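You operate a simulated robot arm through the tools that you are given. There is no shell and no other tool. Be economical: measure what you need, move in short steps, check, and stop when the job is done.

You are at the controls of a simulated robot arm. One attempt, no reset.

TASK
Park the nozzle, then bring the roof hose to 5 bar: vent off, main on, knob set, roof valve last.
Fine: the nozzle stands in its rest on the rim; vent off before main on; leave the box and drain valves off.

The check looks at the end state, three seconds after you hand in, the way a careful person would. Anything else that was tipped, shoved, dropped, spilled or broken makes it a failure.

THE ROBOT
A 6-joint arm with a two-finger gripper on a trunk, on a base that drives. Base frame: it is fixed to the floor where the robot stands at the start and does not move with it; the origin is under the middle of the robot, x ahead of it, y to its left, z up; the surface under the hand at the start is at about z = 0.861. Lengths are in m, angles in rad, forces in N, time in s.
Its first joint turns from -2.897 to 2.897 rad. Places, roughly: box valve handle [-2.4, 1.2, 1]; cup of the nozzle rest [0.7, 0.1, 0.9]; drain valve handle [-2.5, 1.1, 1]; main valve handle [-2.5, 1, 1]; roof valve handle [-2.3, 1.3, 1]; valve panel [-2.4, 1.2, 1.1]; vent valve handle [-2.2, 1.1, 1]. Payload 2.54 kg.
The tool frame sits at the grasp point between the pads (the TCP): z along the fingers, y along the line on which they close. The tips reach 0.03 m beyond it. The gripper opens to 0.116 m. The gripper's body begins 0.095 m behind the TCP.
Orientation is that of the tool frame in the base frame, as [roll, pitch, yaw] about the fixed x, y, z axes, in that order (R = Rz(yaw) Ry(pitch) Rx(roll)). With the fingers straight down and closing along the base's y, the tool's x points along the base's -x, its y along +y and its z along -z.

THE INTERFACE
- The arm moves only by the tool step_arm. Its argument "steps" is text: rows parted by semicolons, each of 7 numbers parted by spaces: the shift along the tool's x, y, z in m, then the turn, a rotation vector about the tool's x, y, z in rad, then the finger opening in m, from 0 to 0.116. In form: x y z ax ay az jaw; .... A call has 1 to 10 rows; each row is the pose to reach, as a shift and turn from the pose commanded when the call began, along the tool's axes at that moment. Each row takes 0.2 s and may step no farther than 0.05 m and 0.15 rad from the row before; otherwise, or with a gripper value out of range, the whole call is refused. Where a pose cannot be reached the arm comes as near as it can. A force on the tool above 40 N (or 10 N above the force at the start of the call, whichever is more), or a blocked arm, ends the call early, and 0.2 s more pass. The fingers move at their own pace (about 0.072 m/s each) and stop on an object; they squeeze with about 25 N. The grip force told is the motor's: it shows also when the fingers shut on nothing. Time passes only in rows, and 0.2 s behind the last, so rows that repeat a pose let the fingers close. The reply holds the time, the measured pose of the TCP, the force on the tool along the base axes, the opening and the grip force, in the units named above and with some noise, with the torque about the TCP (base axes, N m) and any sound that the robot's microphone picked up, and new pictures: "show" is both (left out), scene, wrist or none.
- Cameras (640 x 400 px; columns grow to the right, rows downward): "scene" is now at [-0.0303, 0.1403, 1.4298]; the picture's right is [-0.17, -0.98, 0.00], its down [-0.35, 0.06, -0.93] and it looks along [0.92, -0.16, -0.36] (base axes); focal length 287 px, centre (320, 200). "wrist" rides on the gripper at [0.069, -0.015, -0.122] in the tool frame; the picture's right is [0.21, 0.98, 0.00], its down [-0.83, 0.18, -0.53] and it looks along [-0.52, 0.11, 0.85] (tool axes); focal length 251 px, centre (320, 200). There is no depth. A picture from a camera that has moved, and an enlarged one, comes with that camera's place and axes in the base frame and with its lens. The place of the scene camera against the robot may be out by one fixed shift of up to 0.012 m in any direction.
- drive_base(legs): drives the robot by 1 to 6 legs, each [ahead, left, turn to the left] in m, m and rad, along the robot's own axes; the way and the turn of a leg run together, so that a leg with both is an arc; at most 1.5 m and 3.142 rad a leg. The arm and the cameras ride along, it lands a little off, and it stops where it bumps. It gives what a move gives, and a new picture of the scene camera.
- pan_tilt(pan, tilt): turns the head with the scene camera to pan (to the left, within 2.094 rad either way) and tilt (down, from -0.506 to 1.204), counted from straight ahead of the robot. It gives what a move gives, and a new picture of the scene camera.
- close_up(camera, box): a new picture of the part [left, top, right, bottom] of that camera's present view, enlarged. It takes no simulated time.
- hand_in(): hands the job in; it is judged then, once.

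Go step by step. Nothing tells you exact positions but the pictures and the camera data: compare them with the known pose of the tool, close in by small moves and look again before you grip or let go. The budget is 120 turns and 260 pictures, counting those below and the enlarged ones. Unless the task says otherwise, let go and move clear before handing in, and close with one line.

The tools are called as name(argument=value, ...) on one line, values as JSON. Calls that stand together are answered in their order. step_arm: Moves the arm, as the interface text tells. Its arguments: {"type":"object","properties":{"steps":{"type":"string"},"show":{"type":"string","enum":["both","scene","wrist","none"]}},"required":["steps"]} The other tools are called the same way: drive_base (legs) drives the base; pan_tilt (pan, tilt) turns the head that bears the scene camera; close_up (camera, box) takes an enlarged picture of a part of a camera's view; hand_in () hands the job in.

At the start:

```text
time_s: 0.0
tool_pos: [0.6691, 0.1065, 1.1639]
tcp_rot: [-3.141, 0.0, 3.141]
ft_force: [0.4, -0.5, 0.7]
wrist_torque: [-0.01, 0.0, -0.02]
opening: 0.116
grip_force: 0.0
robot x, y, heading: [-0.0009, 0.0018, -0.001]
head pan, tilt: [-0.176, 0.367]
```

scene: 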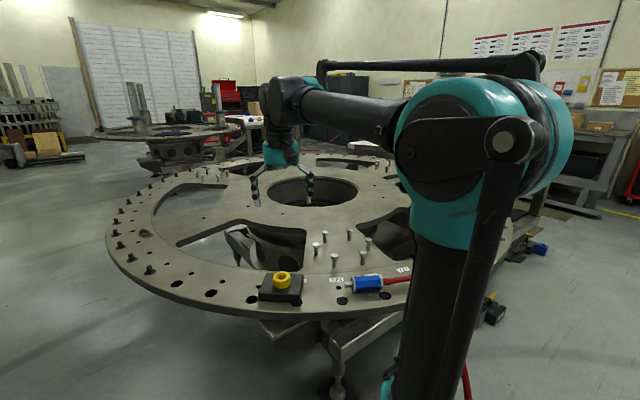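
wrist: 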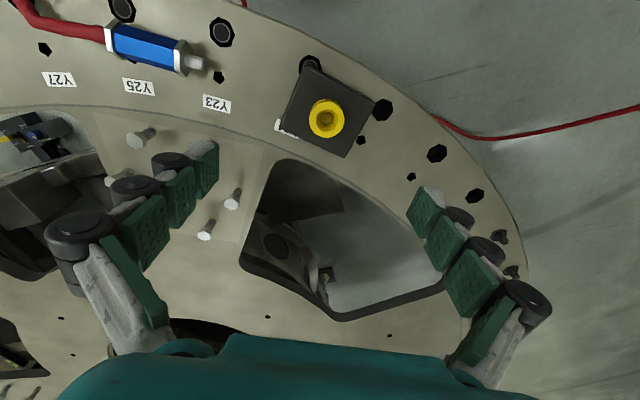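

The blue nozzle lies on the rim with its red hose, and the black block with the yellow cup looks like its rest. I'll look closer at both first.

close_up(camera="scene", box=[230, 230, 430, 355])

close_up(camera="wrist", box=[0, 0, 400, 250])

```text
3.20 times, centred on (330, 292) of scene
camera zoom: at [-0.0303, 0.1403, 1.4298], right [-0.17, -0.98, 0.0], down [-0.35, 0.06, -0.93], along [0.92, -0.16, -0.36], focal length 919 px, centre (288, -96)
```

zoom: 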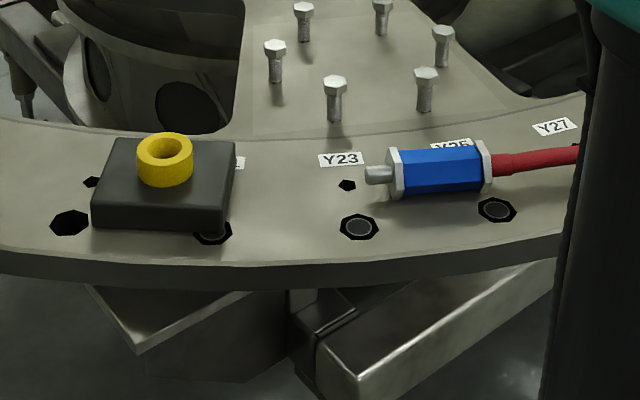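

```text
1.60 times, centred on (200, 125) of wrist
camera zoom: at [0.5988, 0.0902, 1.2865], right [-0.21, 0.98, 0.0], down [0.83, 0.18, 0.53], along [0.52, 0.11, -0.85], focal length 402 px, centre (512, 320)
```

zoom: 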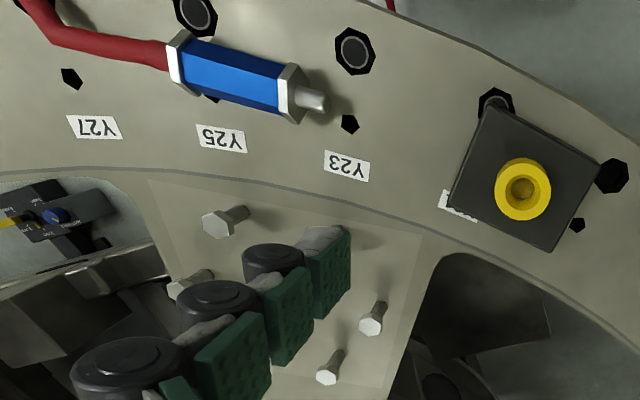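

The cup is near (0.69, 0.12) and the nozzle lies along y near (0.655, -0.144) with its tip toward +y. I'll bring the hand over it, turning so the fingers close across the body with the camera on the hose side.

step_arm(steps="0.0014 -0.025 0.015 0 0 -0.15 0.116; 0.0028 -0.05 0.03 0 0 -0.3 0.116; 0.0042 -0.075 0.045 0 0 -0.45 0.116; 0.0056 -0.1 0.06 0 0 -0.6 0.116; 0.007 -0.125 0.075 0 0 -0.75 0.116; 0.0084 -0.15 0.09 0 0 -0.9 0.116; 0.0098 -0.175 0.105 0 0 -1.05 0.116; 0.0112 -0.2 0.12 0 0 -1.2 0.116; 0.0126 -0.225 0.135 0 0 -1.35 0.116; 0.014 -0.25 0.15 0 0 -1.5 0.116")

close_up(camera="wrist", box=[120, 0, 520, 250])

```text
time_s: 2.2
tool_pos: [0.6536, -0.144, 1.013]
tcp_rot: [3.141, -0.002, -1.639]
ft_force: [-0.3, -0.4, -0.4]
wrist_torque: [0.03, -0.05, -0.02]
opening: 0.1162
grip_force: 0.1
robot x, y, heading: [0.0017, -0.0, -0.0]
head pan, tilt: [-0.176, 0.367]
camera scene: at [-0.0304, 0.1403, 1.4298], right [-0.17, -0.98, 0.0], down [-0.35, 0.06, -0.93], along [0.92, -0.16, -0.36], focal length 287 px, centre (320, 200)
camera wrist: at [0.6632, -0.2141, 1.1361], right [-0.99, -0.15, 0.0], down [-0.12, 0.84, 0.53], along [-0.08, 0.53, -0.85], focal length 251 px, centre (320, 200)
```

scene: 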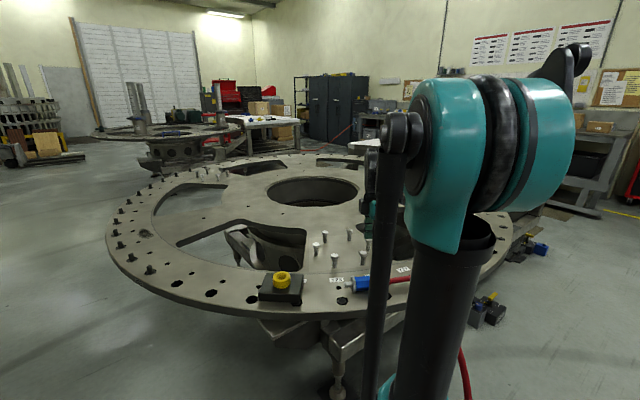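
wrist: 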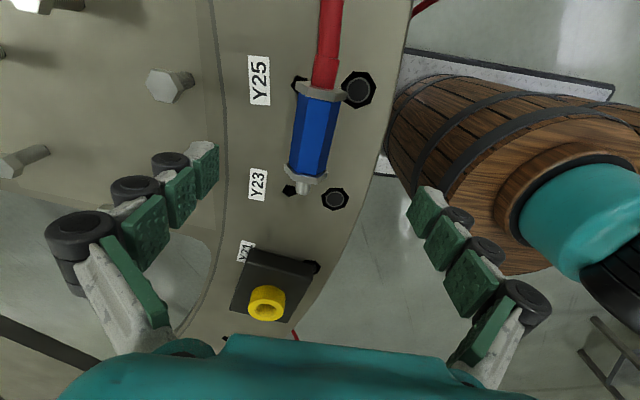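

```text
1.60 times, centred on (320, 125) of wrist
camera zoom: at [0.6632, -0.2141, 1.1361], right [-0.99, -0.15, 0.0], down [-0.12, 0.84, 0.53], along [-0.08, 0.53, -0.85], focal length 402 px, centre (320, 320)
```

zoom: 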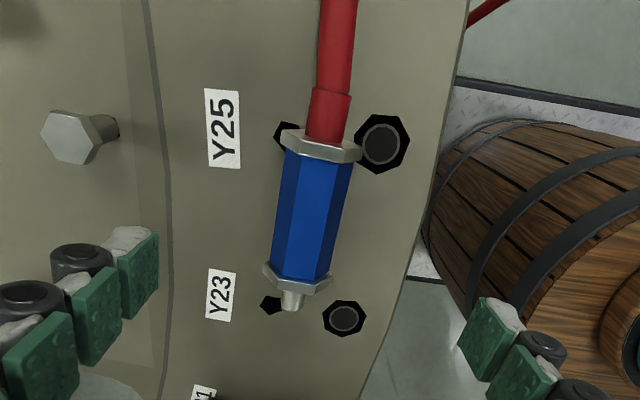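

The rim plane triangulates to z≈0.862 and the nozzle body runs y≈-0.165…-0.09 at x≈0.658. I need a closer look at the cup for its height.

close_up(camera="wrist", box=[200, 225, 360, 325])

close_up(camera="scene", box=[240, 250, 400, 350])

```text
4.00 times, centred on (280, 275) of wrist
camera zoom: at [0.6632, -0.2141, 1.1361], right [-0.99, -0.15, 0.0], down [-0.12, 0.84, 0.53], along [-0.08, 0.53, -0.85], focal length 1006 px, centre (480, -100)
```

zoom: 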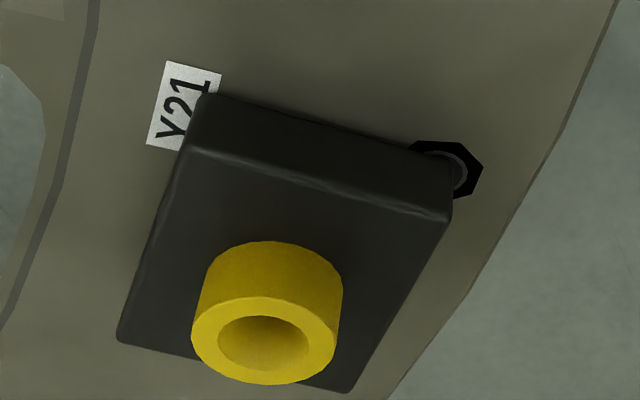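

```text
4.00 times, centred on (320, 300) of scene
camera zoom: at [-0.0304, 0.1403, 1.4298], right [-0.17, -0.98, 0.0], down [-0.35, 0.06, -0.93], along [0.92, -0.16, -0.36], focal length 1149 px, centre (320, -200)
```

zoom: 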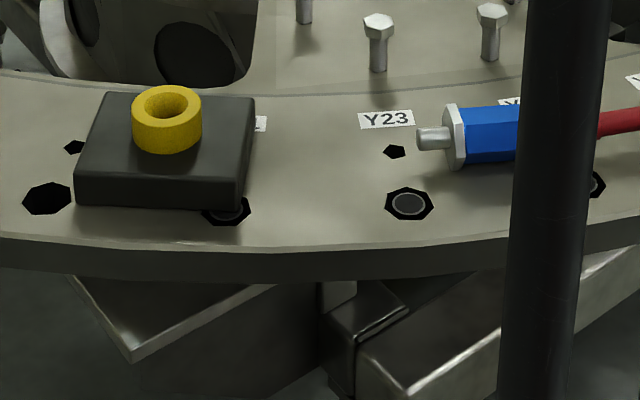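

The cup top is at about (0.690, 0.118, 0.915), with a 33 mm bore that leaves plenty of room for the 16 mm tip. I'll tilt the hand 0.6 rad so it leans over the hose, coming down above the nozzle body.

step_arm(steps="-0.0035 -0.0006 0.015 0 -0.12 0 0.1; -0.007 -0.0012 0.03 0 -0.24 0 0.1; -0.0105 -0.0018 0.045 0 -0.36 0 0.1; -0.014 -0.0025 0.06 0 -0.48 0 0.1; -0.0173 -0.0032 0.075 0 -0.6 0 0.1")

```text
time_s: 3.4
tool_pos: [0.6578, -0.1268, 0.939]
tcp_rot: [-3.141, 0.602, -1.642]
ft_force: [-0.9, 0.3, -0.2]
wrist_torque: [-0.02, -0.01, 0.01]
opening: 0.0999
grip_force: 0.1
robot x, y, heading: [0.0021, 0.0026, -0.003]
head pan, tilt: [-0.176, 0.367]
camera scene: at [-0.0304, 0.1403, 1.4298], right [-0.17, -0.98, 0.0], down [-0.35, 0.06, -0.93], along [0.92, -0.16, -0.36], focal length 287 px, centre (320, 200)
camera wrist: at [0.6639, -0.254, 1.0006], right [-0.99, -0.11, -0.12], down [-0.15, 0.39, 0.91], along [-0.05, 0.91, -0.4], focal length 251 px, centre (320, 200)
```

scene: 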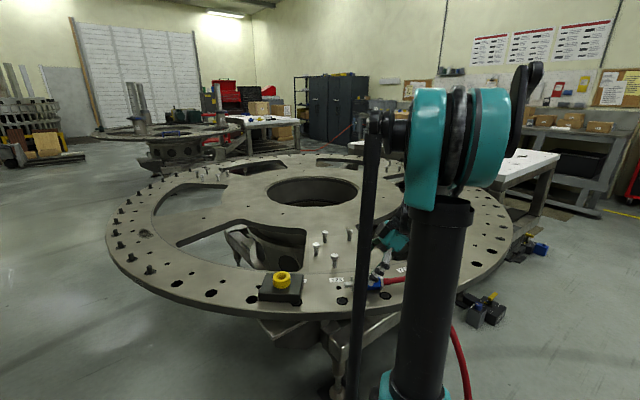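
wrist: 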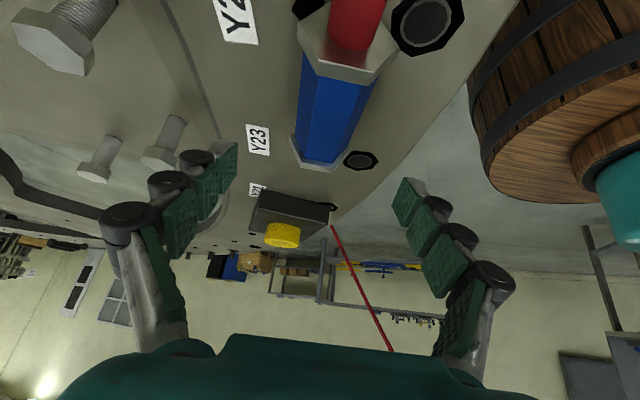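

The fingers straddle the nozzle. I'll go straight down 41 mm.

step_arm(steps="0.0077 0 0.0113 0 0 0 0.1; 0.0155 0 0.0225 0 0 0 0.1; 0.0232 0 0.0338 0 0 0 0.1")

close_up(camera="wrist", box=[140, 0, 500, 225])

```text
time_s: 4.2
tool_pos: [0.6593, -0.1267, 0.8972]
tcp_rot: [-3.141, 0.601, -1.642]
ft_force: [0.9, -0.2, -0.3]
wrist_torque: [-0.01, -0.02, 0.0]
opening: 0.0999
grip_force: 0.1
robot x, y, heading: [0.0036, 0.0005, -0.001]
head pan, tilt: [-0.176, 0.367]
camera scene: at [-0.0303, 0.1402, 1.4298], right [-0.17, -0.98, 0.0], down [-0.35, 0.06, -0.93], along [0.92, -0.16, -0.36], focal length 287 px, centre (320, 200)
camera wrist: at [0.6643, -0.2546, 0.9597], right [-0.99, -0.11, -0.12], down [-0.15, 0.39, 0.91], along [-0.05, 0.91, -0.4], focal length 251 px, centre (320, 200)
```

scene: 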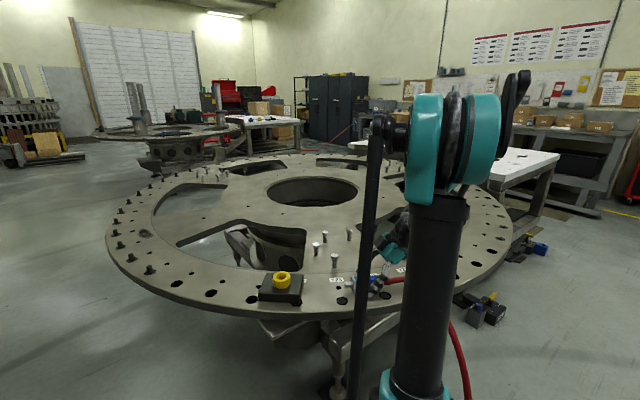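
wrist: 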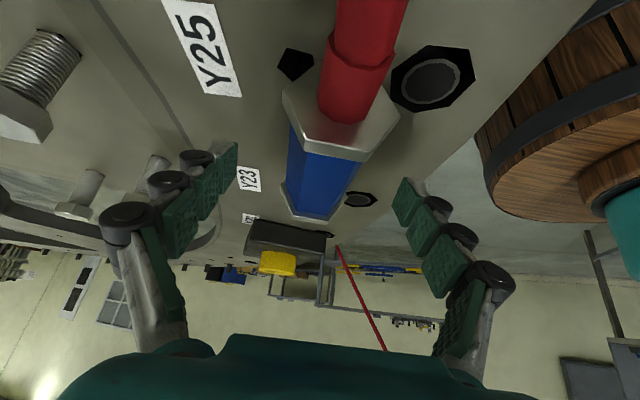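

```text
1.78 times, centred on (320, 112) of wrist
camera zoom: at [0.6643, -0.2546, 0.9597], right [-0.99, -0.11, -0.12], down [-0.15, 0.39, 0.91], along [-0.05, 0.91, -0.4], focal length 447 px, centre (320, 356)
```

zoom: 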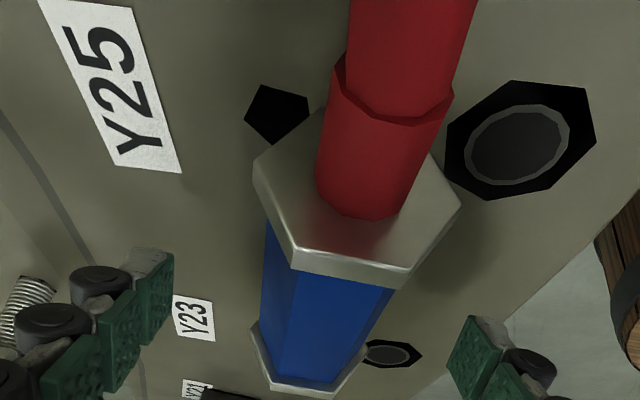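

The fingers are beside the body, clear of both flanges. Closing now.

step_arm(steps="0 0 0 0 0 0 0.07; 0 0 0 0 0 0 0.055; 0 0 0 0 0 0 0.04; 0 0 0 0 0 0 0.02; 0 0 0 0 0 0 0.02; 0 0 0 0 0 0 0.02")

close_up(camera="wrist", box=[140, 0, 500, 225])

```text
time_s: 5.6
tool_pos: [0.6596, -0.1266, 0.898]
tcp_rot: [-3.141, 0.6, -1.642]
ft_force: [0.9, -0.6, 1.4]
wrist_torque: [0.04, -0.05, -0.03]
opening: 0.0397
grip_force: 24.7
robot x, y, heading: [0.001, 0.0047, -0.004]
head pan, tilt: [-0.176, 0.367]
camera scene: at [-0.0303, 0.1402, 1.4299], right [-0.17, -0.98, 0.0], down [-0.35, 0.06, -0.93], along [0.92, -0.16, -0.36], focal length 287 px, centre (320, 200)
camera wrist: at [0.6643, -0.2545, 0.9599], right [-0.99, -0.11, -0.12], down [-0.15, 0.39, 0.91], along [-0.05, 0.91, -0.4], focal length 251 px, centre (320, 200)
```

scene: 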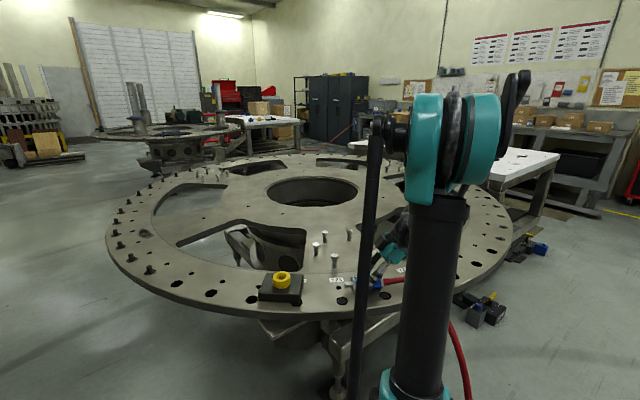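
wrist: 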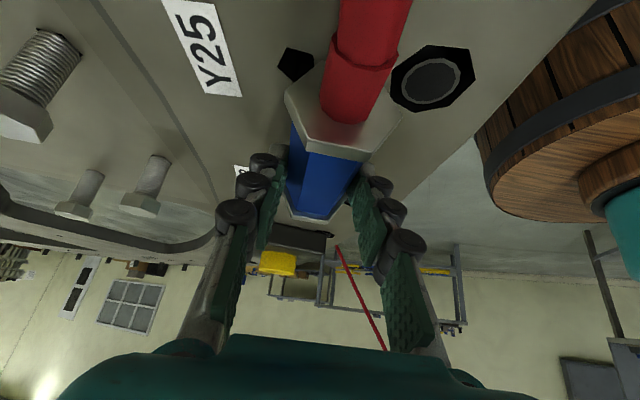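

```text
1.78 times, centred on (320, 112) of wrist
camera zoom: at [0.6643, -0.2545, 0.9599], right [-0.99, -0.11, -0.12], down [-0.15, 0.39, 0.91], along [-0.05, 0.91, -0.4], focal length 447 px, centre (320, 356)
```

zoom: 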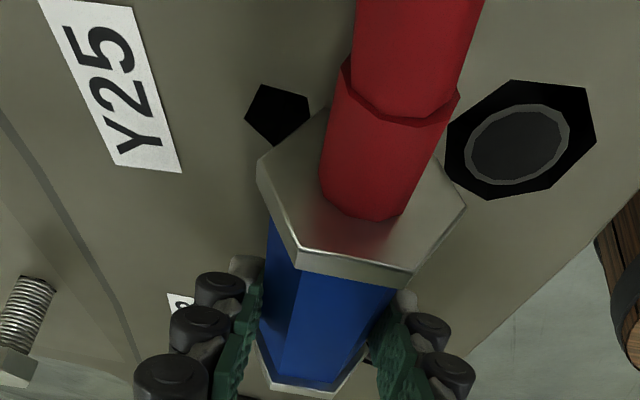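

Gripped at 40 mm with 25 N. I'll lift straight up in small rows.

step_arm(steps="-0.0113 0 -0.0165 0 0 0 0.02; -0.0226 0 -0.033 0 0 0 0.02; -0.034 0 -0.0495 0 0 0 0.02; -0.0453 0 -0.066 0 0 0 0.02; -0.0566 0 -0.0825 0 0 0 0.02; -0.068 0 -0.099 0 0 0 0.02; -0.079 0 -0.1155 0 0 0 0.02")

```text
time_s: 7.2
tool_pos: [0.6587, -0.1263, 1.0376]
tcp_rot: [-3.141, 0.601, -1.643]
ft_force: [-0.6, 0.5, -2.6]
wrist_torque: [0.0, 0.03, 0.01]
opening: 0.0397
grip_force: 24.9
robot x, y, heading: [-0.0002, -0.0035, 0.0]
head pan, tilt: [-0.176, 0.367]
camera scene: at [-0.0301, 0.1402, 1.4299], right [-0.17, -0.98, 0.0], down [-0.35, 0.06, -0.93], along [0.92, -0.16, -0.36], focal length 287 px, centre (320, 200)
camera wrist: at [0.6642, -0.254, 1.0999], right [-0.99, -0.11, -0.12], down [-0.15, 0.39, 0.91], along [-0.05, 0.91, -0.4], focal length 251 px, centre (320, 200)
```

scene: 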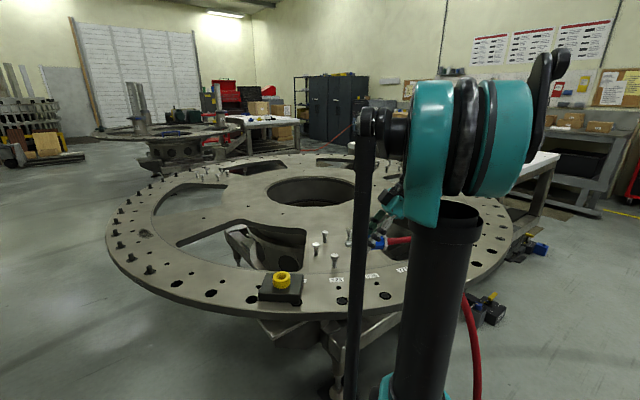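
wrist: 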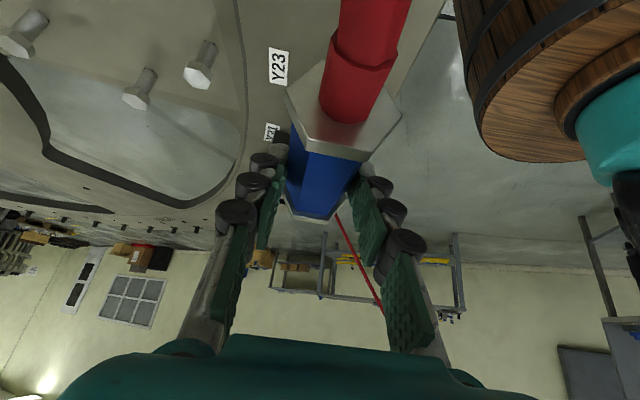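

The nozzle holds firmly. Now I'll swing it upright, tip down, while carrying it to above the cup.

step_arm(steps="-0.024 -0.00125 0.0104 0 0.15 0 0.02; -0.048 -0.0025 0.0208 0 0.3 0 0.02; -0.072 -0.0037 0.0312 0 0.45 0 0.02; -0.096 -0.005 0.0416 0 0.6 0 0.02; -0.12 -0.0062 0.052 0 0.75 0 0.02; -0.144 -0.0075 0.0624 0 0.9 0 0.02; -0.168 -0.0087 0.0728 0 1.05 0 0.02; -0.192 -0.01 0.0832 0 1.2 0 0.02; -0.216 -0.0112 0.0936 0 1.35 0 0.02; -0.2406 -0.0125 0.1043 0 1.5 0 0.02")

```text
time_s: 9.4
tool_pos: [0.7103, 0.0995, 1.0884]
tcp_rot: [-3.099, -0.871, -1.643]
ft_force: [-0.3, 0.1, -1.5]
wrist_torque: [0.05, -0.01, 0.0]
opening: 0.0398
grip_force: 24.6
out of reach, approached as far as the arm can: row 10
robot x, y, heading: [-0.0007, -0.0006, -0.001]
head pan, tilt: [-0.176, 0.367]
camera scene: at [-0.0305, 0.1402, 1.4298], right [-0.17, -0.98, 0.0], down [-0.35, 0.06, -0.93], along [0.92, -0.16, -0.36], focal length 287 px, centre (320, 200)
camera wrist: at [0.7237, 0.146, 1.22], right [-0.99, -0.1, 0.14], down [-0.14, 0.95, -0.29], along [-0.1, -0.31, -0.95], focal length 251 px, centre (320, 200)
```

scene: 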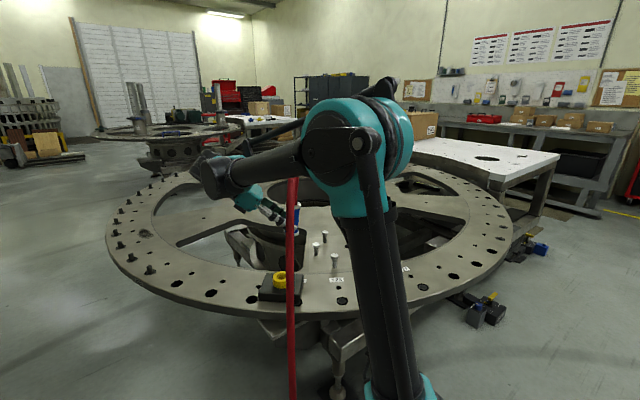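
wrist: 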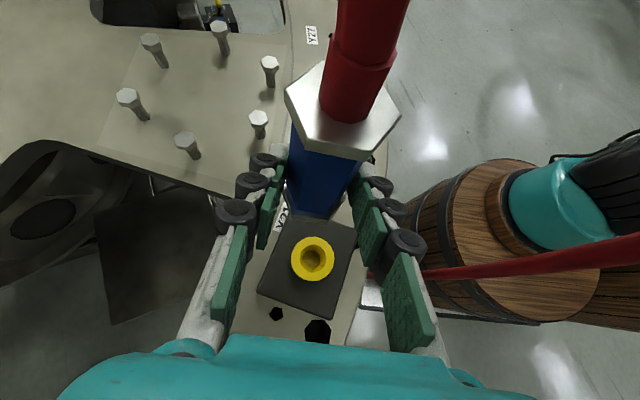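

The final tilt was limited by reach, so I'll yaw the hand about the vertical to bring the wrist nearer to the robot.

step_arm(steps="0 0 0 0.11 -0.004 -0.093 0.02; 0 0 0 0.22 -0.008 -0.186 0.02; 0 0 0 0.33 -0.012 -0.28 0.02; 0 0 0 0.44 -0.016 -0.373 0.02")

```text
time_s: 10.4
tool_pos: [0.7113, 0.0998, 1.0863]
tcp_rot: [-3.102, -0.868, -1.059]
ft_force: [0.5, -0.1, -2.3]
wrist_torque: [0.02, 0.04, -0.01]
opening: 0.0402
grip_force: 25.3
robot x, y, heading: [-0.0016, 0.0051, 0.001]
head pan, tilt: [-0.176, 0.367]
camera scene: at [-0.03, 0.1405, 1.4298], right [-0.17, -0.98, 0.0], down [-0.35, 0.06, -0.93], along [0.92, -0.16, -0.36], focal length 287 px, centre (320, 200)
camera wrist: at [0.6962, 0.1453, 1.2198], right [-0.77, -0.62, 0.14], down [-0.63, 0.72, -0.29], along [0.08, -0.31, -0.95], focal length 251 px, centre (320, 200)
```

scene: 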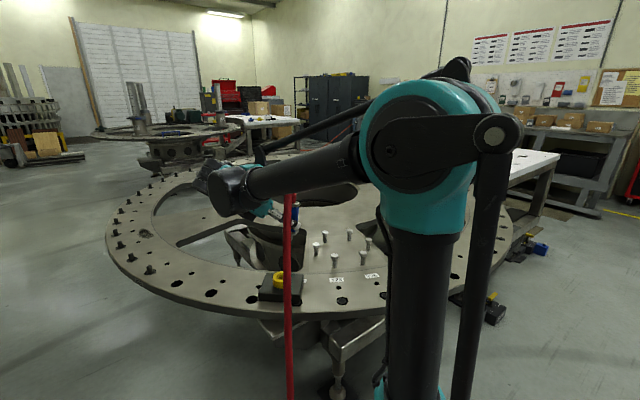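
wrist: 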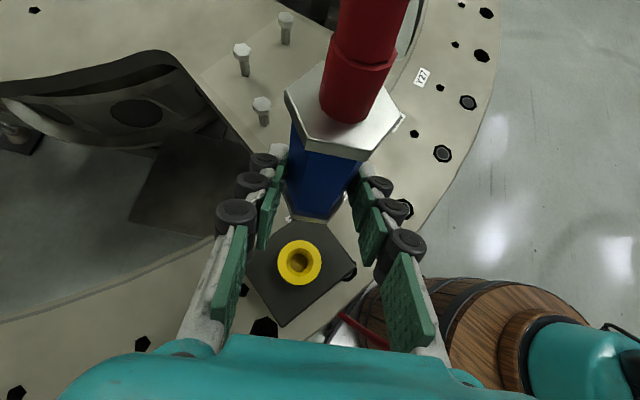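

The yaw worked. Next I'll level the remaining tilt and bring the nozzle axis over the cup at about z=1.05.

step_arm(steps="-0.0131 0.0023 -0.0015 -0.01 0.026 0 0.02; -0.0261 0.0047 -0.003 -0.02 0.051 0 0.02; -0.0392 0.007 -0.0046 -0.03 0.077 0 0.02; -0.0523 0.0094 -0.0061 -0.039 0.102 0 0.02")

```text
time_s: 11.4
tool_pos: [0.6845, 0.1274, 1.0509]
tcp_rot: [-3.138, -0.968, -1.067]
ft_force: [0.3, 0.4, -2.9]
wrist_torque: [0.04, 0.05, 0.01]
opening: 0.0397
grip_force: 25.0
robot x, y, heading: [0.001, 0.0026, 0.002]
head pan, tilt: [-0.176, 0.367]
camera scene: at [-0.0302, 0.1403, 1.4298], right [-0.17, -0.98, 0.0], down [-0.35, 0.06, -0.93], along [0.92, -0.16, -0.36], focal length 287 px, centre (320, 200)
camera wrist: at [0.6665, 0.187, 1.178], right [-0.8, -0.58, 0.18], down [-0.6, 0.71, -0.38], along [0.1, -0.41, -0.91], focal length 251 px, centre (320, 200)
```

scene: 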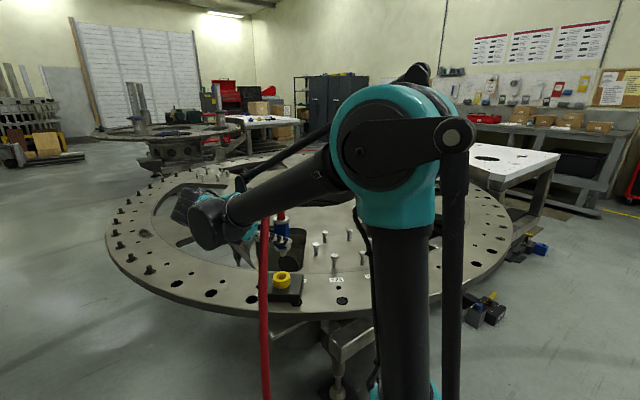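
wrist: 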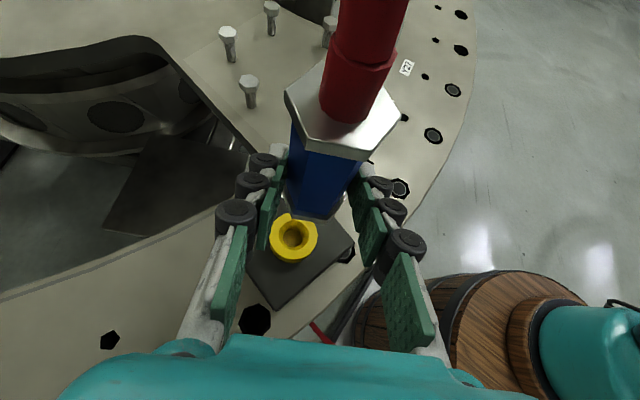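

close_up(camera="wrist", box=[240, 150, 400, 250])

close_up(camera="scene", box=[230, 200, 358, 280])

```text
4.00 times, centred on (320, 200) of wrist
camera zoom: at [0.6665, 0.187, 1.178], right [-0.8, -0.58, 0.18], down [-0.6, 0.71, -0.38], along [0.1, -0.41, -0.91], focal length 1006 px, centre (320, 200)
```

zoom: 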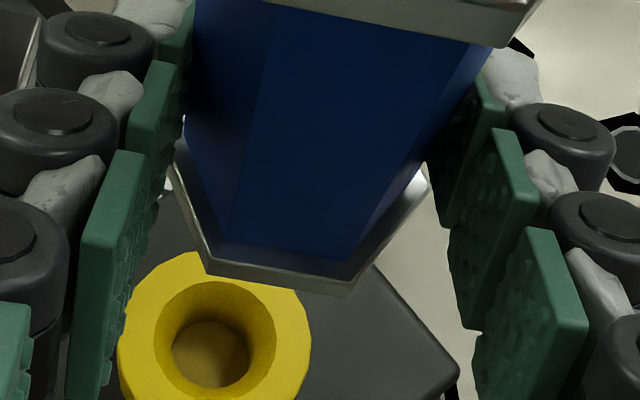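

```text
5.00 times, centred on (294, 240) of scene
camera zoom: at [-0.0302, 0.1403, 1.4298], right [-0.17, -0.98, 0.0], down [-0.35, 0.06, -0.93], along [0.92, -0.16, -0.36], focal length 1436 px, centre (450, 0)
```

zoom: 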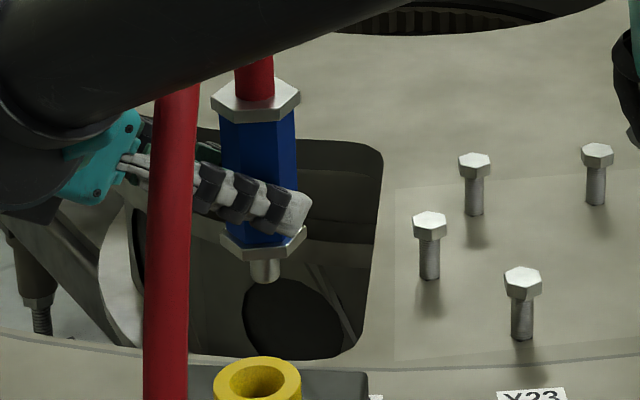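

The nozzle axis looks about 6 mm short of the cup centre in y, in both views. I'll correct that and lower until the tip is just above the cup.

step_arm(steps="-0.0035 -0.0022 -0.0051 0 0 0 0.02; -0.016 -0.0022 0.0035 0 0 0 0.02; -0.0286 -0.0022 0.0122 0 0 0 0.02; -0.0412 -0.0022 0.0208 0 0 0 0.02; -0.0538 -0.0022 0.0295 0 0 0 0.02")

close_up(camera="scene", box=[230, 220, 358, 300])

close_up(camera="wrist", box=[240, 150, 400, 250])

```text
time_s: 12.6
tool_pos: [0.6834, 0.1334, 0.9898]
tcp_rot: [-3.138, -0.97, -1.066]
ft_force: [0.5, 0.6, -2.8]
wrist_torque: [0.02, 0.01, 0.0]
opening: 0.0397
grip_force: 25.2
robot x, y, heading: [0.0002, 0.0004, -0.004]
head pan, tilt: [-0.176, 0.367]
camera scene: at [-0.0302, 0.1403, 1.4298], right [-0.17, -0.98, 0.0], down [-0.35, 0.06, -0.93], along [0.92, -0.16, -0.36], focal length 287 px, centre (320, 200)
camera wrist: at [0.6656, 0.1936, 1.1162], right [-0.8, -0.58, 0.17], down [-0.6, 0.71, -0.38], along [0.1, -0.41, -0.91], focal length 251 px, centre (320, 200)
```

scene: 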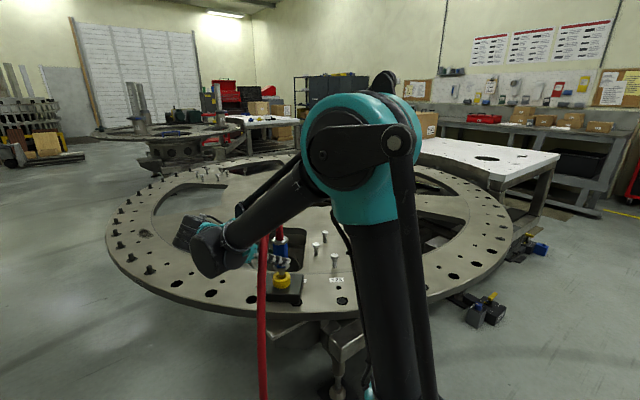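
wrist: 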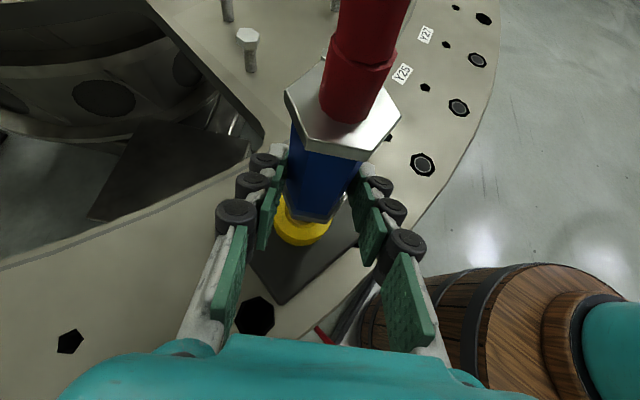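

```text
5.00 times, centred on (294, 260) of scene
camera zoom: at [-0.0302, 0.1403, 1.4298], right [-0.17, -0.98, 0.0], down [-0.35, 0.06, -0.93], along [0.92, -0.16, -0.36], focal length 1436 px, centre (450, -100)
```

zoom: 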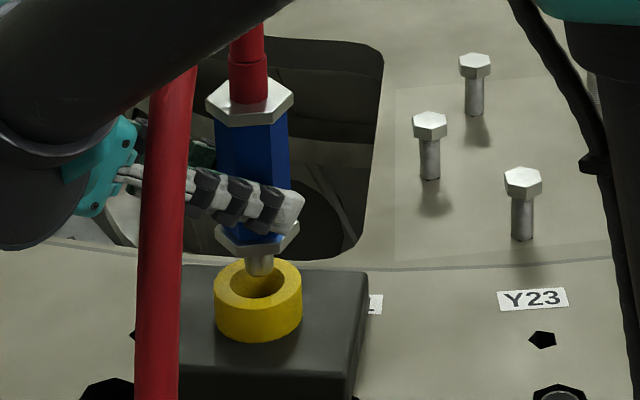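

```text
4.00 times, centred on (320, 200) of wrist
camera zoom: at [0.6656, 0.1936, 1.1162], right [-0.8, -0.58, 0.17], down [-0.6, 0.71, -0.38], along [0.1, -0.41, -0.91], focal length 1006 px, centre (320, 200)
```

zoom: 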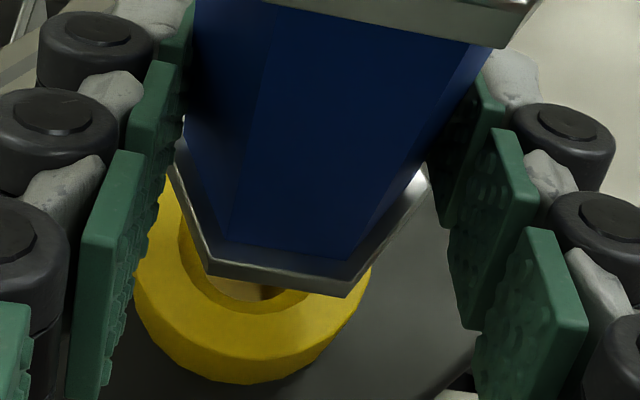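

The tip is centred over the bore in the scene view, just above the cup. I'll lower it in small steps and watch the force.

step_arm(steps="-0.0082 0 0.0057 0 0 0 0.02; -0.0165 0 0.0113 0 0 0 0.02; -0.0206 0 0.0142 0 0 0 0.02", show="none")

close_up(camera="scene", box=[230, 220, 358, 300])

```text
time_s: 13.4
tool_pos: [0.6815, 0.1327, 0.9648]
tcp_rot: [-3.138, -0.968, -1.066]
ft_force: [0.4, 0.4, -2.8]
wrist_torque: [0.03, 0.02, 0.0]
opening: 0.0398
grip_force: 24.9
robot x, y, heading: [0.0014, 0.0018, -0.002]
head pan, tilt: [-0.176, 0.367]
```

```text
5.00 times, centred on (294, 260) of scene
camera zoom: at [-0.0302, 0.1403, 1.4298], right [-0.17, -0.98, 0.0], down [-0.35, 0.06, -0.93], along [0.92, -0.16, -0.36], focal length 1436 px, centre (450, -100)
```

zoom: 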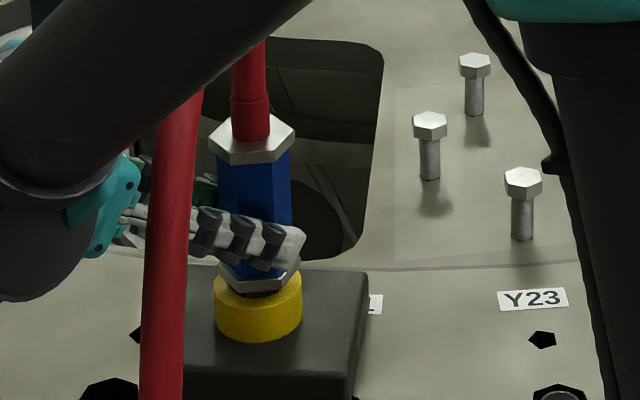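

It's in the bore and nearly seated. A few more millimetres in tiny steps until contact.

step_arm(steps="-0.0017 0 0.0011 0 0 0 0.02; -0.0033 0 0.0023 0 0 0 0.02", show="none")

close_up(camera="scene", box=[230, 220, 358, 300])

```text
time_s: 14.0
tool_pos: [0.6837, 0.1328, 0.9607]
tcp_rot: [-3.138, -0.969, -1.066]
ft_force: [0.2, 0.1, -3.0]
wrist_torque: [0.03, 0.02, -0.01]
opening: 0.04
grip_force: 24.7
robot x, y, heading: [0.0009, -0.0005, 0.005]
head pan, tilt: [-0.176, 0.367]
```

```text
5.00 times, centred on (294, 260) of scene
camera zoom: at [-0.0302, 0.1403, 1.4298], right [-0.17, -0.98, 0.0], down [-0.35, 0.06, -0.93], along [0.92, -0.16, -0.36], focal length 1436 px, centre (450, -100)
```

zoom: 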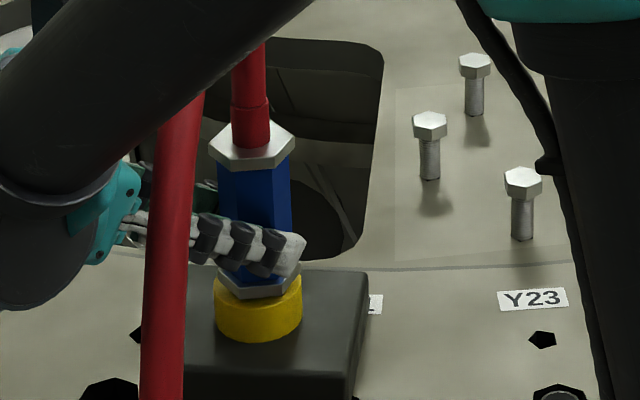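

step_arm(steps="-0.0017 0 0.0011 0 0 0 0.02; -0.0033 0 0.0023 0 0 0 0.02", show="none")

close_up(camera="scene", box=[230, 220, 358, 300])

```text
time_s: 14.6
tool_pos: [0.6835, 0.1338, 0.9571]
tcp_rot: [-3.138, -0.968, -1.065]
ft_force: [-0.1, 0.9, -3.0]
wrist_torque: [0.04, 0.02, 0.01]
opening: 0.0396
grip_force: 24.6
robot x, y, heading: [0.0014, 0.0017, 0.0]
head pan, tilt: [-0.176, 0.367]
```

```text
5.00 times, centred on (294, 260) of scene
camera zoom: at [-0.0302, 0.1403, 1.4298], right [-0.17, -0.98, 0.0], down [-0.35, 0.06, -0.93], along [0.92, -0.16, -0.36], focal length 1436 px, centre (450, -100)
```

zoom: 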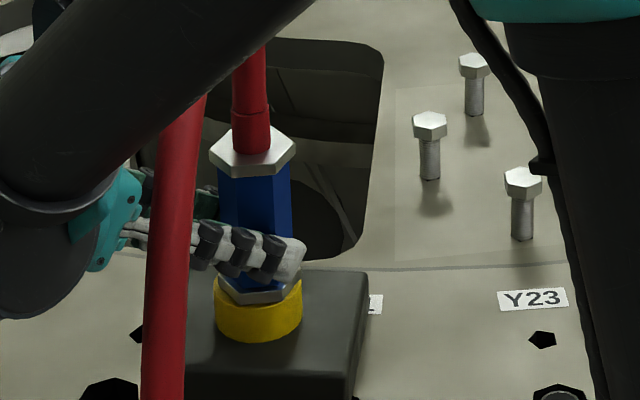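

Still free, so I'll continue down gently.

step_arm(steps="-0.0017 0 0.0011 0 0 0 0.02; -0.0033 0 0.0023 0 0 0 0.02", show="none")

close_up(camera="scene", box=[250, 245, 330, 295])

close_up(camera="wrist", box=[240, 150, 400, 250])

```text
time_s: 15.2
tool_pos: [0.6824, 0.1324, 0.9535]
tcp_rot: [-3.139, -0.97, -1.068]
ft_force: [0.0, 0.0, 18.0]
wrist_torque: [-0.29, -0.2, 0.0]
opening: 0.0399
grip_force: 25.4
robot x, y, heading: [0.0018, 0.0, -0.001]
head pan, tilt: [-0.176, 0.367]
```

```text
8.00 times, centred on (290, 270) of scene
camera zoom: at [-0.0308, 0.1403, 1.4298], right [-0.17, -0.98, 0.0], down [-0.35, 0.06, -0.93], along [0.92, -0.16, -0.36], focal length 2298 px, centre (560, -360)
```

zoom: 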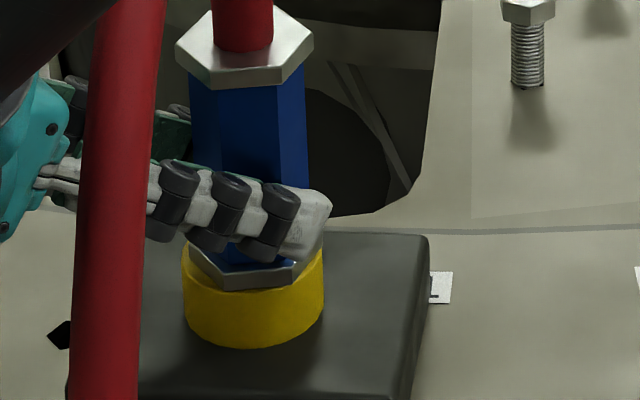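

```text
4.00 times, centred on (320, 200) of wrist
camera zoom: at [0.6654, 0.1933, 1.0806], right [-0.8, -0.58, 0.17], down [-0.6, 0.71, -0.38], along [0.1, -0.41, -0.91], focal length 1006 px, centre (320, 200)
```

zoom: 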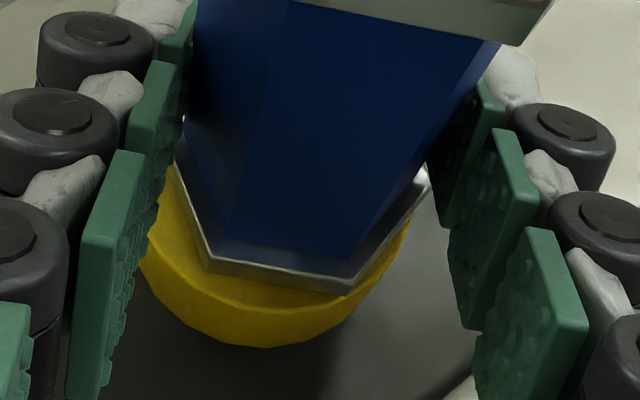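

Contact at about 20 N, so the flange is seated on the cup. I'll ease the pressure slightly and open.

step_arm(steps="0.0008 0 -0.0006 0 0 0 0.035; 0.0008 0 -0.0006 0 0 0 0.044; 0.0008 0 -0.0006 0 0 0 0.055; 0.0008 0 -0.0006 0 0 0 0.075; 0.0008 0 -0.0006 0 0 0 0.1; 0.0008 0 -0.0006 0 0 0 0.1")

close_up(camera="scene", box=[230, 220, 358, 300])

```text
time_s: 16.6
tool_pos: [0.6831, 0.1351, 0.9534]
tcp_rot: [-3.138, -0.968, -1.067]
ft_force: [0.9, -0.5, 0.1]
wrist_torque: [-0.01, 0.01, 0.02]
opening: 0.1001
grip_force: 0.0
robot x, y, heading: [-0.0003, 0.0001, -0.001]
head pan, tilt: [-0.176, 0.367]
camera scene: at [-0.0303, 0.1403, 1.4298], right [-0.17, -0.98, 0.0], down [-0.35, 0.06, -0.93], along [0.92, -0.16, -0.36], focal length 287 px, centre (320, 200)
camera wrist: at [0.6656, 0.1934, 1.0811], right [-0.8, -0.58, 0.17], down [-0.6, 0.71, -0.38], along [0.1, -0.41, -0.91], focal length 251 px, centre (320, 200)
```

scene: 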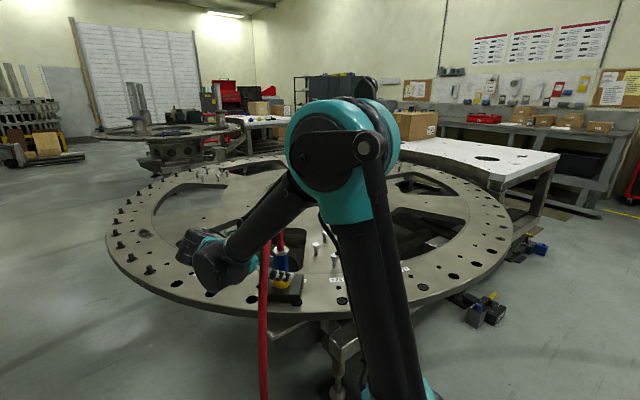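
wrist: 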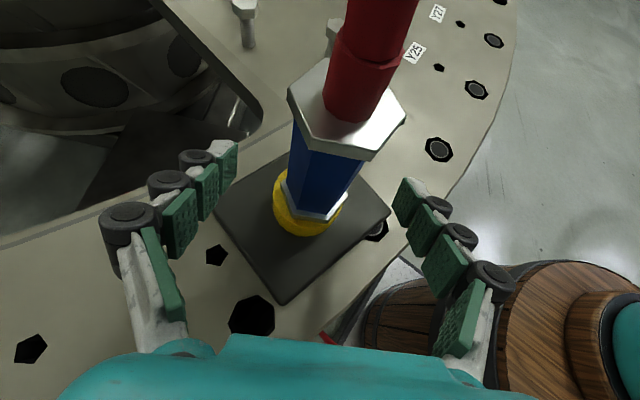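

```text
5.00 times, centred on (294, 260) of scene
camera zoom: at [-0.0303, 0.1403, 1.4298], right [-0.17, -0.98, 0.0], down [-0.35, 0.06, -0.93], along [0.92, -0.16, -0.36], focal length 1436 px, centre (450, -100)
```

zoom: 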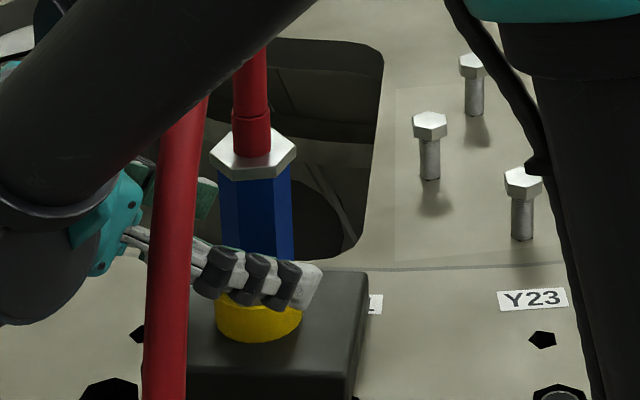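

The nozzle stands upright in its rest. I'll back the hand away level, watching the hose.

step_arm(steps="-0.0113 0 -0.0165 0 0 0 0.1; -0.0227 0 -0.033 0 0 0 0.1; -0.034 0 -0.0494 0 0 0 0.1; -0.0454 0 -0.0659 0 0 0 0.1; -0.0567 0 -0.0824 0 0 0 0.1")

```text
time_s: 17.8
tool_pos: [0.6339, 0.2221, 0.9533]
tcp_rot: [-3.138, -0.968, -1.067]
ft_force: [0.2, 0.3, 0.5]
wrist_torque: [0.0, -0.01, 0.0]
opening: 0.0999
grip_force: 0.1
robot x, y, heading: [-0.0031, -0.0028, -0.001]
head pan, tilt: [-0.176, 0.367]
camera scene: at [-0.0302, 0.1403, 1.4298], right [-0.17, -0.98, 0.0], down [-0.35, 0.06, -0.93], along [0.92, -0.16, -0.36], focal length 287 px, centre (320, 200)
camera wrist: at [0.6173, 0.2815, 1.081], right [-0.8, -0.58, 0.17], down [-0.6, 0.71, -0.38], along [0.1, -0.41, -0.91], focal length 251 px, centre (320, 200)
```

scene: 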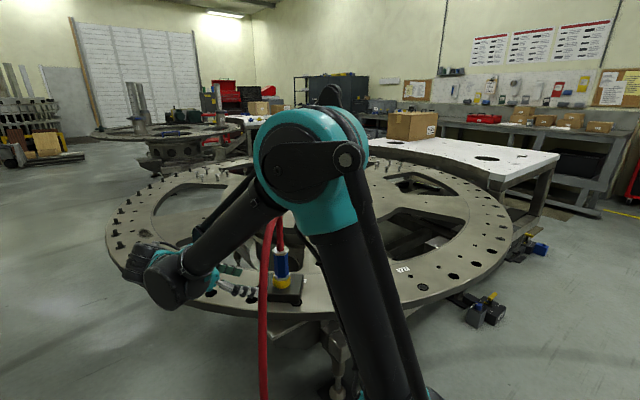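
wrist: 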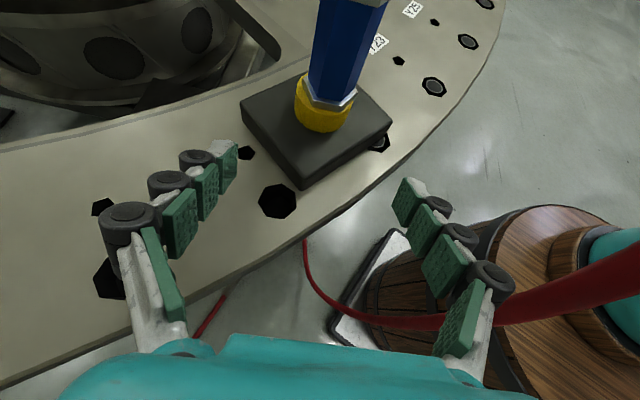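

The nozzle stays put. Next I'll swing the arm to the left, away from the hose, before lifting.

step_arm(steps="-0.0223 0.0053 -0.0325 0.049 0 -0.034 0.1; -0.0447 0.0107 -0.0649 0.099 0 -0.068 0.1; -0.067 0.016 -0.0974 0.148 0 -0.102 0.1; -0.0894 0.0214 -0.1299 0.198 0 -0.136 0.1; -0.1117 0.0267 -0.1623 0.247 0 -0.17 0.1; -0.134 0.0321 -0.1948 0.296 0 -0.204 0.1; -0.1564 0.0374 -0.2273 0.346 0 -0.238 0.1; -0.1787 0.0428 -0.2598 0.395 0 -0.272 0.1; -0.2011 0.0481 -0.2922 0.445 0 -0.306 0.1; -0.2234 0.0535 -0.3247 0.494 0 -0.34 0.1")

```text
time_s: 20.0
tool_pos: [0.3977, 0.54, 0.9537]
tcp_rot: [-3.141, -0.971, -0.466]
ft_force: [1.4, -0.1, -0.3]
wrist_torque: [0.0, 0.02, 0.0]
opening: 0.0999
grip_force: 0.1
robot x, y, heading: [0.003, -0.0011, 0.001]
head pan, tilt: [-0.176, 0.367]
camera scene: at [-0.0301, 0.1403, 1.4298], right [-0.17, -0.98, 0.0], down [-0.35, 0.06, -0.93], along [0.92, -0.16, -0.36], focal length 287 px, centre (320, 200)
camera wrist: at [0.3484, 0.5796, 1.0806], right [-0.33, -0.93, 0.18], down [-0.89, 0.24, -0.38], along [0.31, -0.28, -0.91], focal length 251 px, centre (320, 200)
```

scene: 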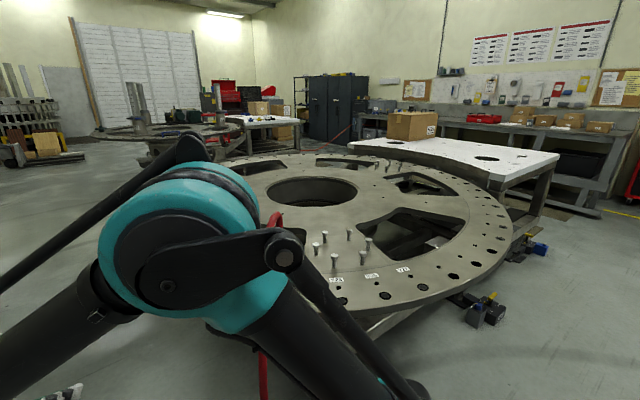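
wrist: 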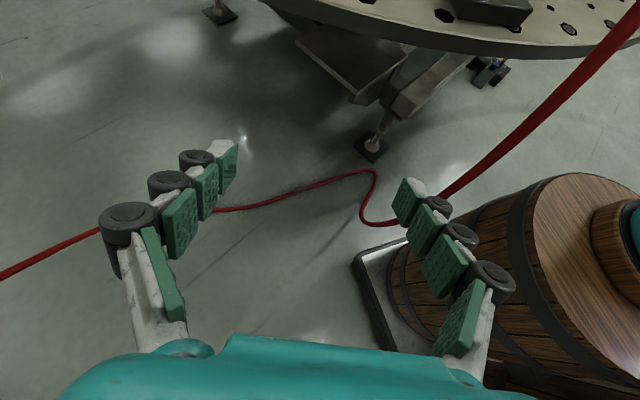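

Clear of the hose. I'll raise the arm and pan the head left to find the valve panel and route.

step_arm(steps="0.033 0 -0.0227 0 0 0 0.1; 0.066 0 -0.0454 0 0 0 0.1; 0.0989 0 -0.068 0 0 0 0.1; 0.1236 0 -0.085 0 0 0 0.1", show="none")

pan_tilt(pan=2.094, tilt=0.3)

```text
time_s: 21.0
tool_pos: [0.3963, 0.5395, 1.1031]
tcp_rot: [-3.141, -0.969, -0.465]
ft_force: [-0.1, 0.0, 0.1]
wrist_torque: [0.0, 0.01, -0.01]
opening: 0.0998
grip_force: 0.1
robot x, y, heading: [0.0028, 0.0019, -0.005]
head pan, tilt: [-0.176, 0.367]
```

```text
time_s: 23.1
tool_pos: [0.3956, 0.5411, 1.1025]
tcp_rot: [-3.14, -0.97, -0.466]
ft_force: [0.4, -0.3, -0.6]
wrist_torque: [0.0, 0.03, 0.02]
opening: 0.1001
grip_force: 0.1
robot x, y, heading: [-0.001, -0.0005, 0.001]
head pan, tilt: [2.094, 0.3]
camera scene: at [-0.1685, 0.2375, 1.4361], right [0.87, 0.5, 0.0], down [0.15, -0.26, -0.96], along [-0.48, 0.83, -0.3], focal length 287 px, centre (320, 200)
```

scene: 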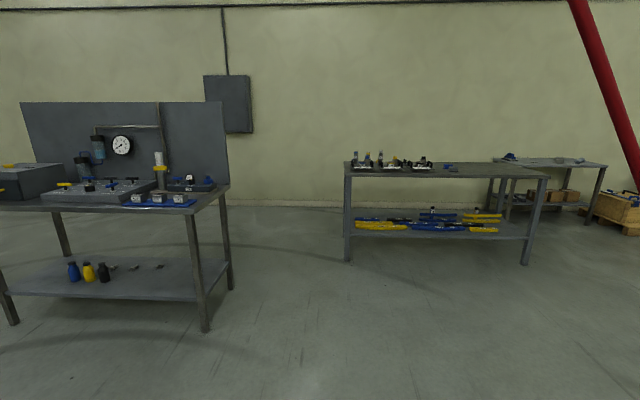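

close_up(camera="scene", box=[0, 90, 240, 240])

```text
2.67 times, centred on (120, 165) of scene
camera zoom: at [-0.1685, 0.2375, 1.4361], right [0.87, 0.5, 0.0], down [0.15, -0.26, -0.96], along [-0.48, 0.83, -0.3], focal length 766 px, centre (853, 293)
```

zoom: 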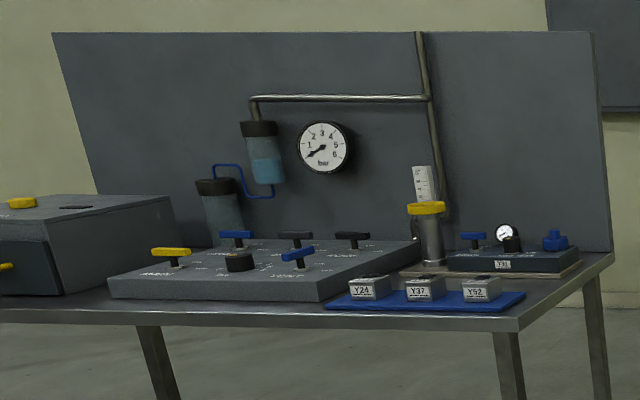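

The panel, gauge and labelled valves are on the bench behind me to the left. I'll check the floor behind me before driving.

pan_tilt(pan=2.094, tilt=0.9)

pan_tilt(pan=-2.094, tilt=0.6)

```text
time_s: 24.1
tool_pos: [0.3948, 0.541, 1.1037]
tcp_rot: [-3.14, -0.97, -0.465]
ft_force: [-0.3, -0.6, -0.7]
wrist_torque: [0.01, -0.02, -0.04]
opening: 0.1001
grip_force: 0.0
robot x, y, heading: [0.0011, -0.0032, 0.001]
head pan, tilt: [2.094, 0.901]
camera scene: at [-0.1596, 0.2221, 1.3839], right [0.87, 0.5, 0.0], down [0.39, -0.68, -0.62], along [-0.31, 0.54, -0.78], focal length 287 px, centre (320, 200)
```

scene: 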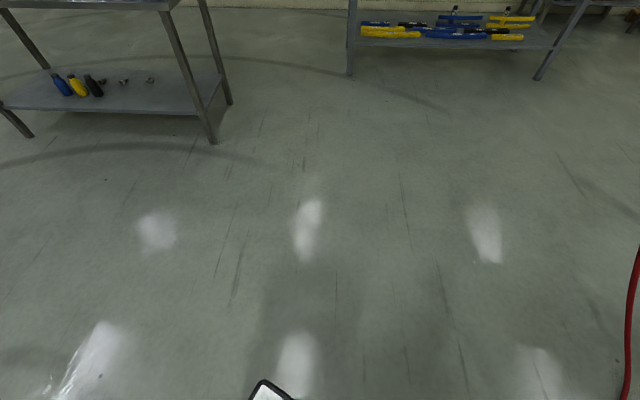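

```text
time_s: 27.5
tool_pos: [0.3943, 0.5396, 1.1031]
tcp_rot: [-3.139, -0.969, -0.466]
ft_force: [-0.2, -0.5, 1.3]
wrist_torque: [-0.03, -0.02, 0.02]
opening: 0.0999
grip_force: 0.2
robot x, y, heading: [-0.002, 0.0014, -0.007]
head pan, tilt: [-2.094, 0.6]
camera scene: at [-0.166, 0.0801, 1.4086], right [-0.87, 0.5, 0.0], down [0.28, 0.49, -0.83], along [-0.41, -0.71, -0.56], focal length 287 px, centre (320, 200)
```

scene: 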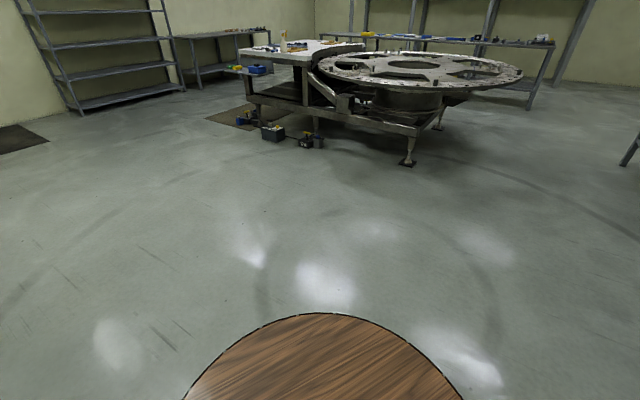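

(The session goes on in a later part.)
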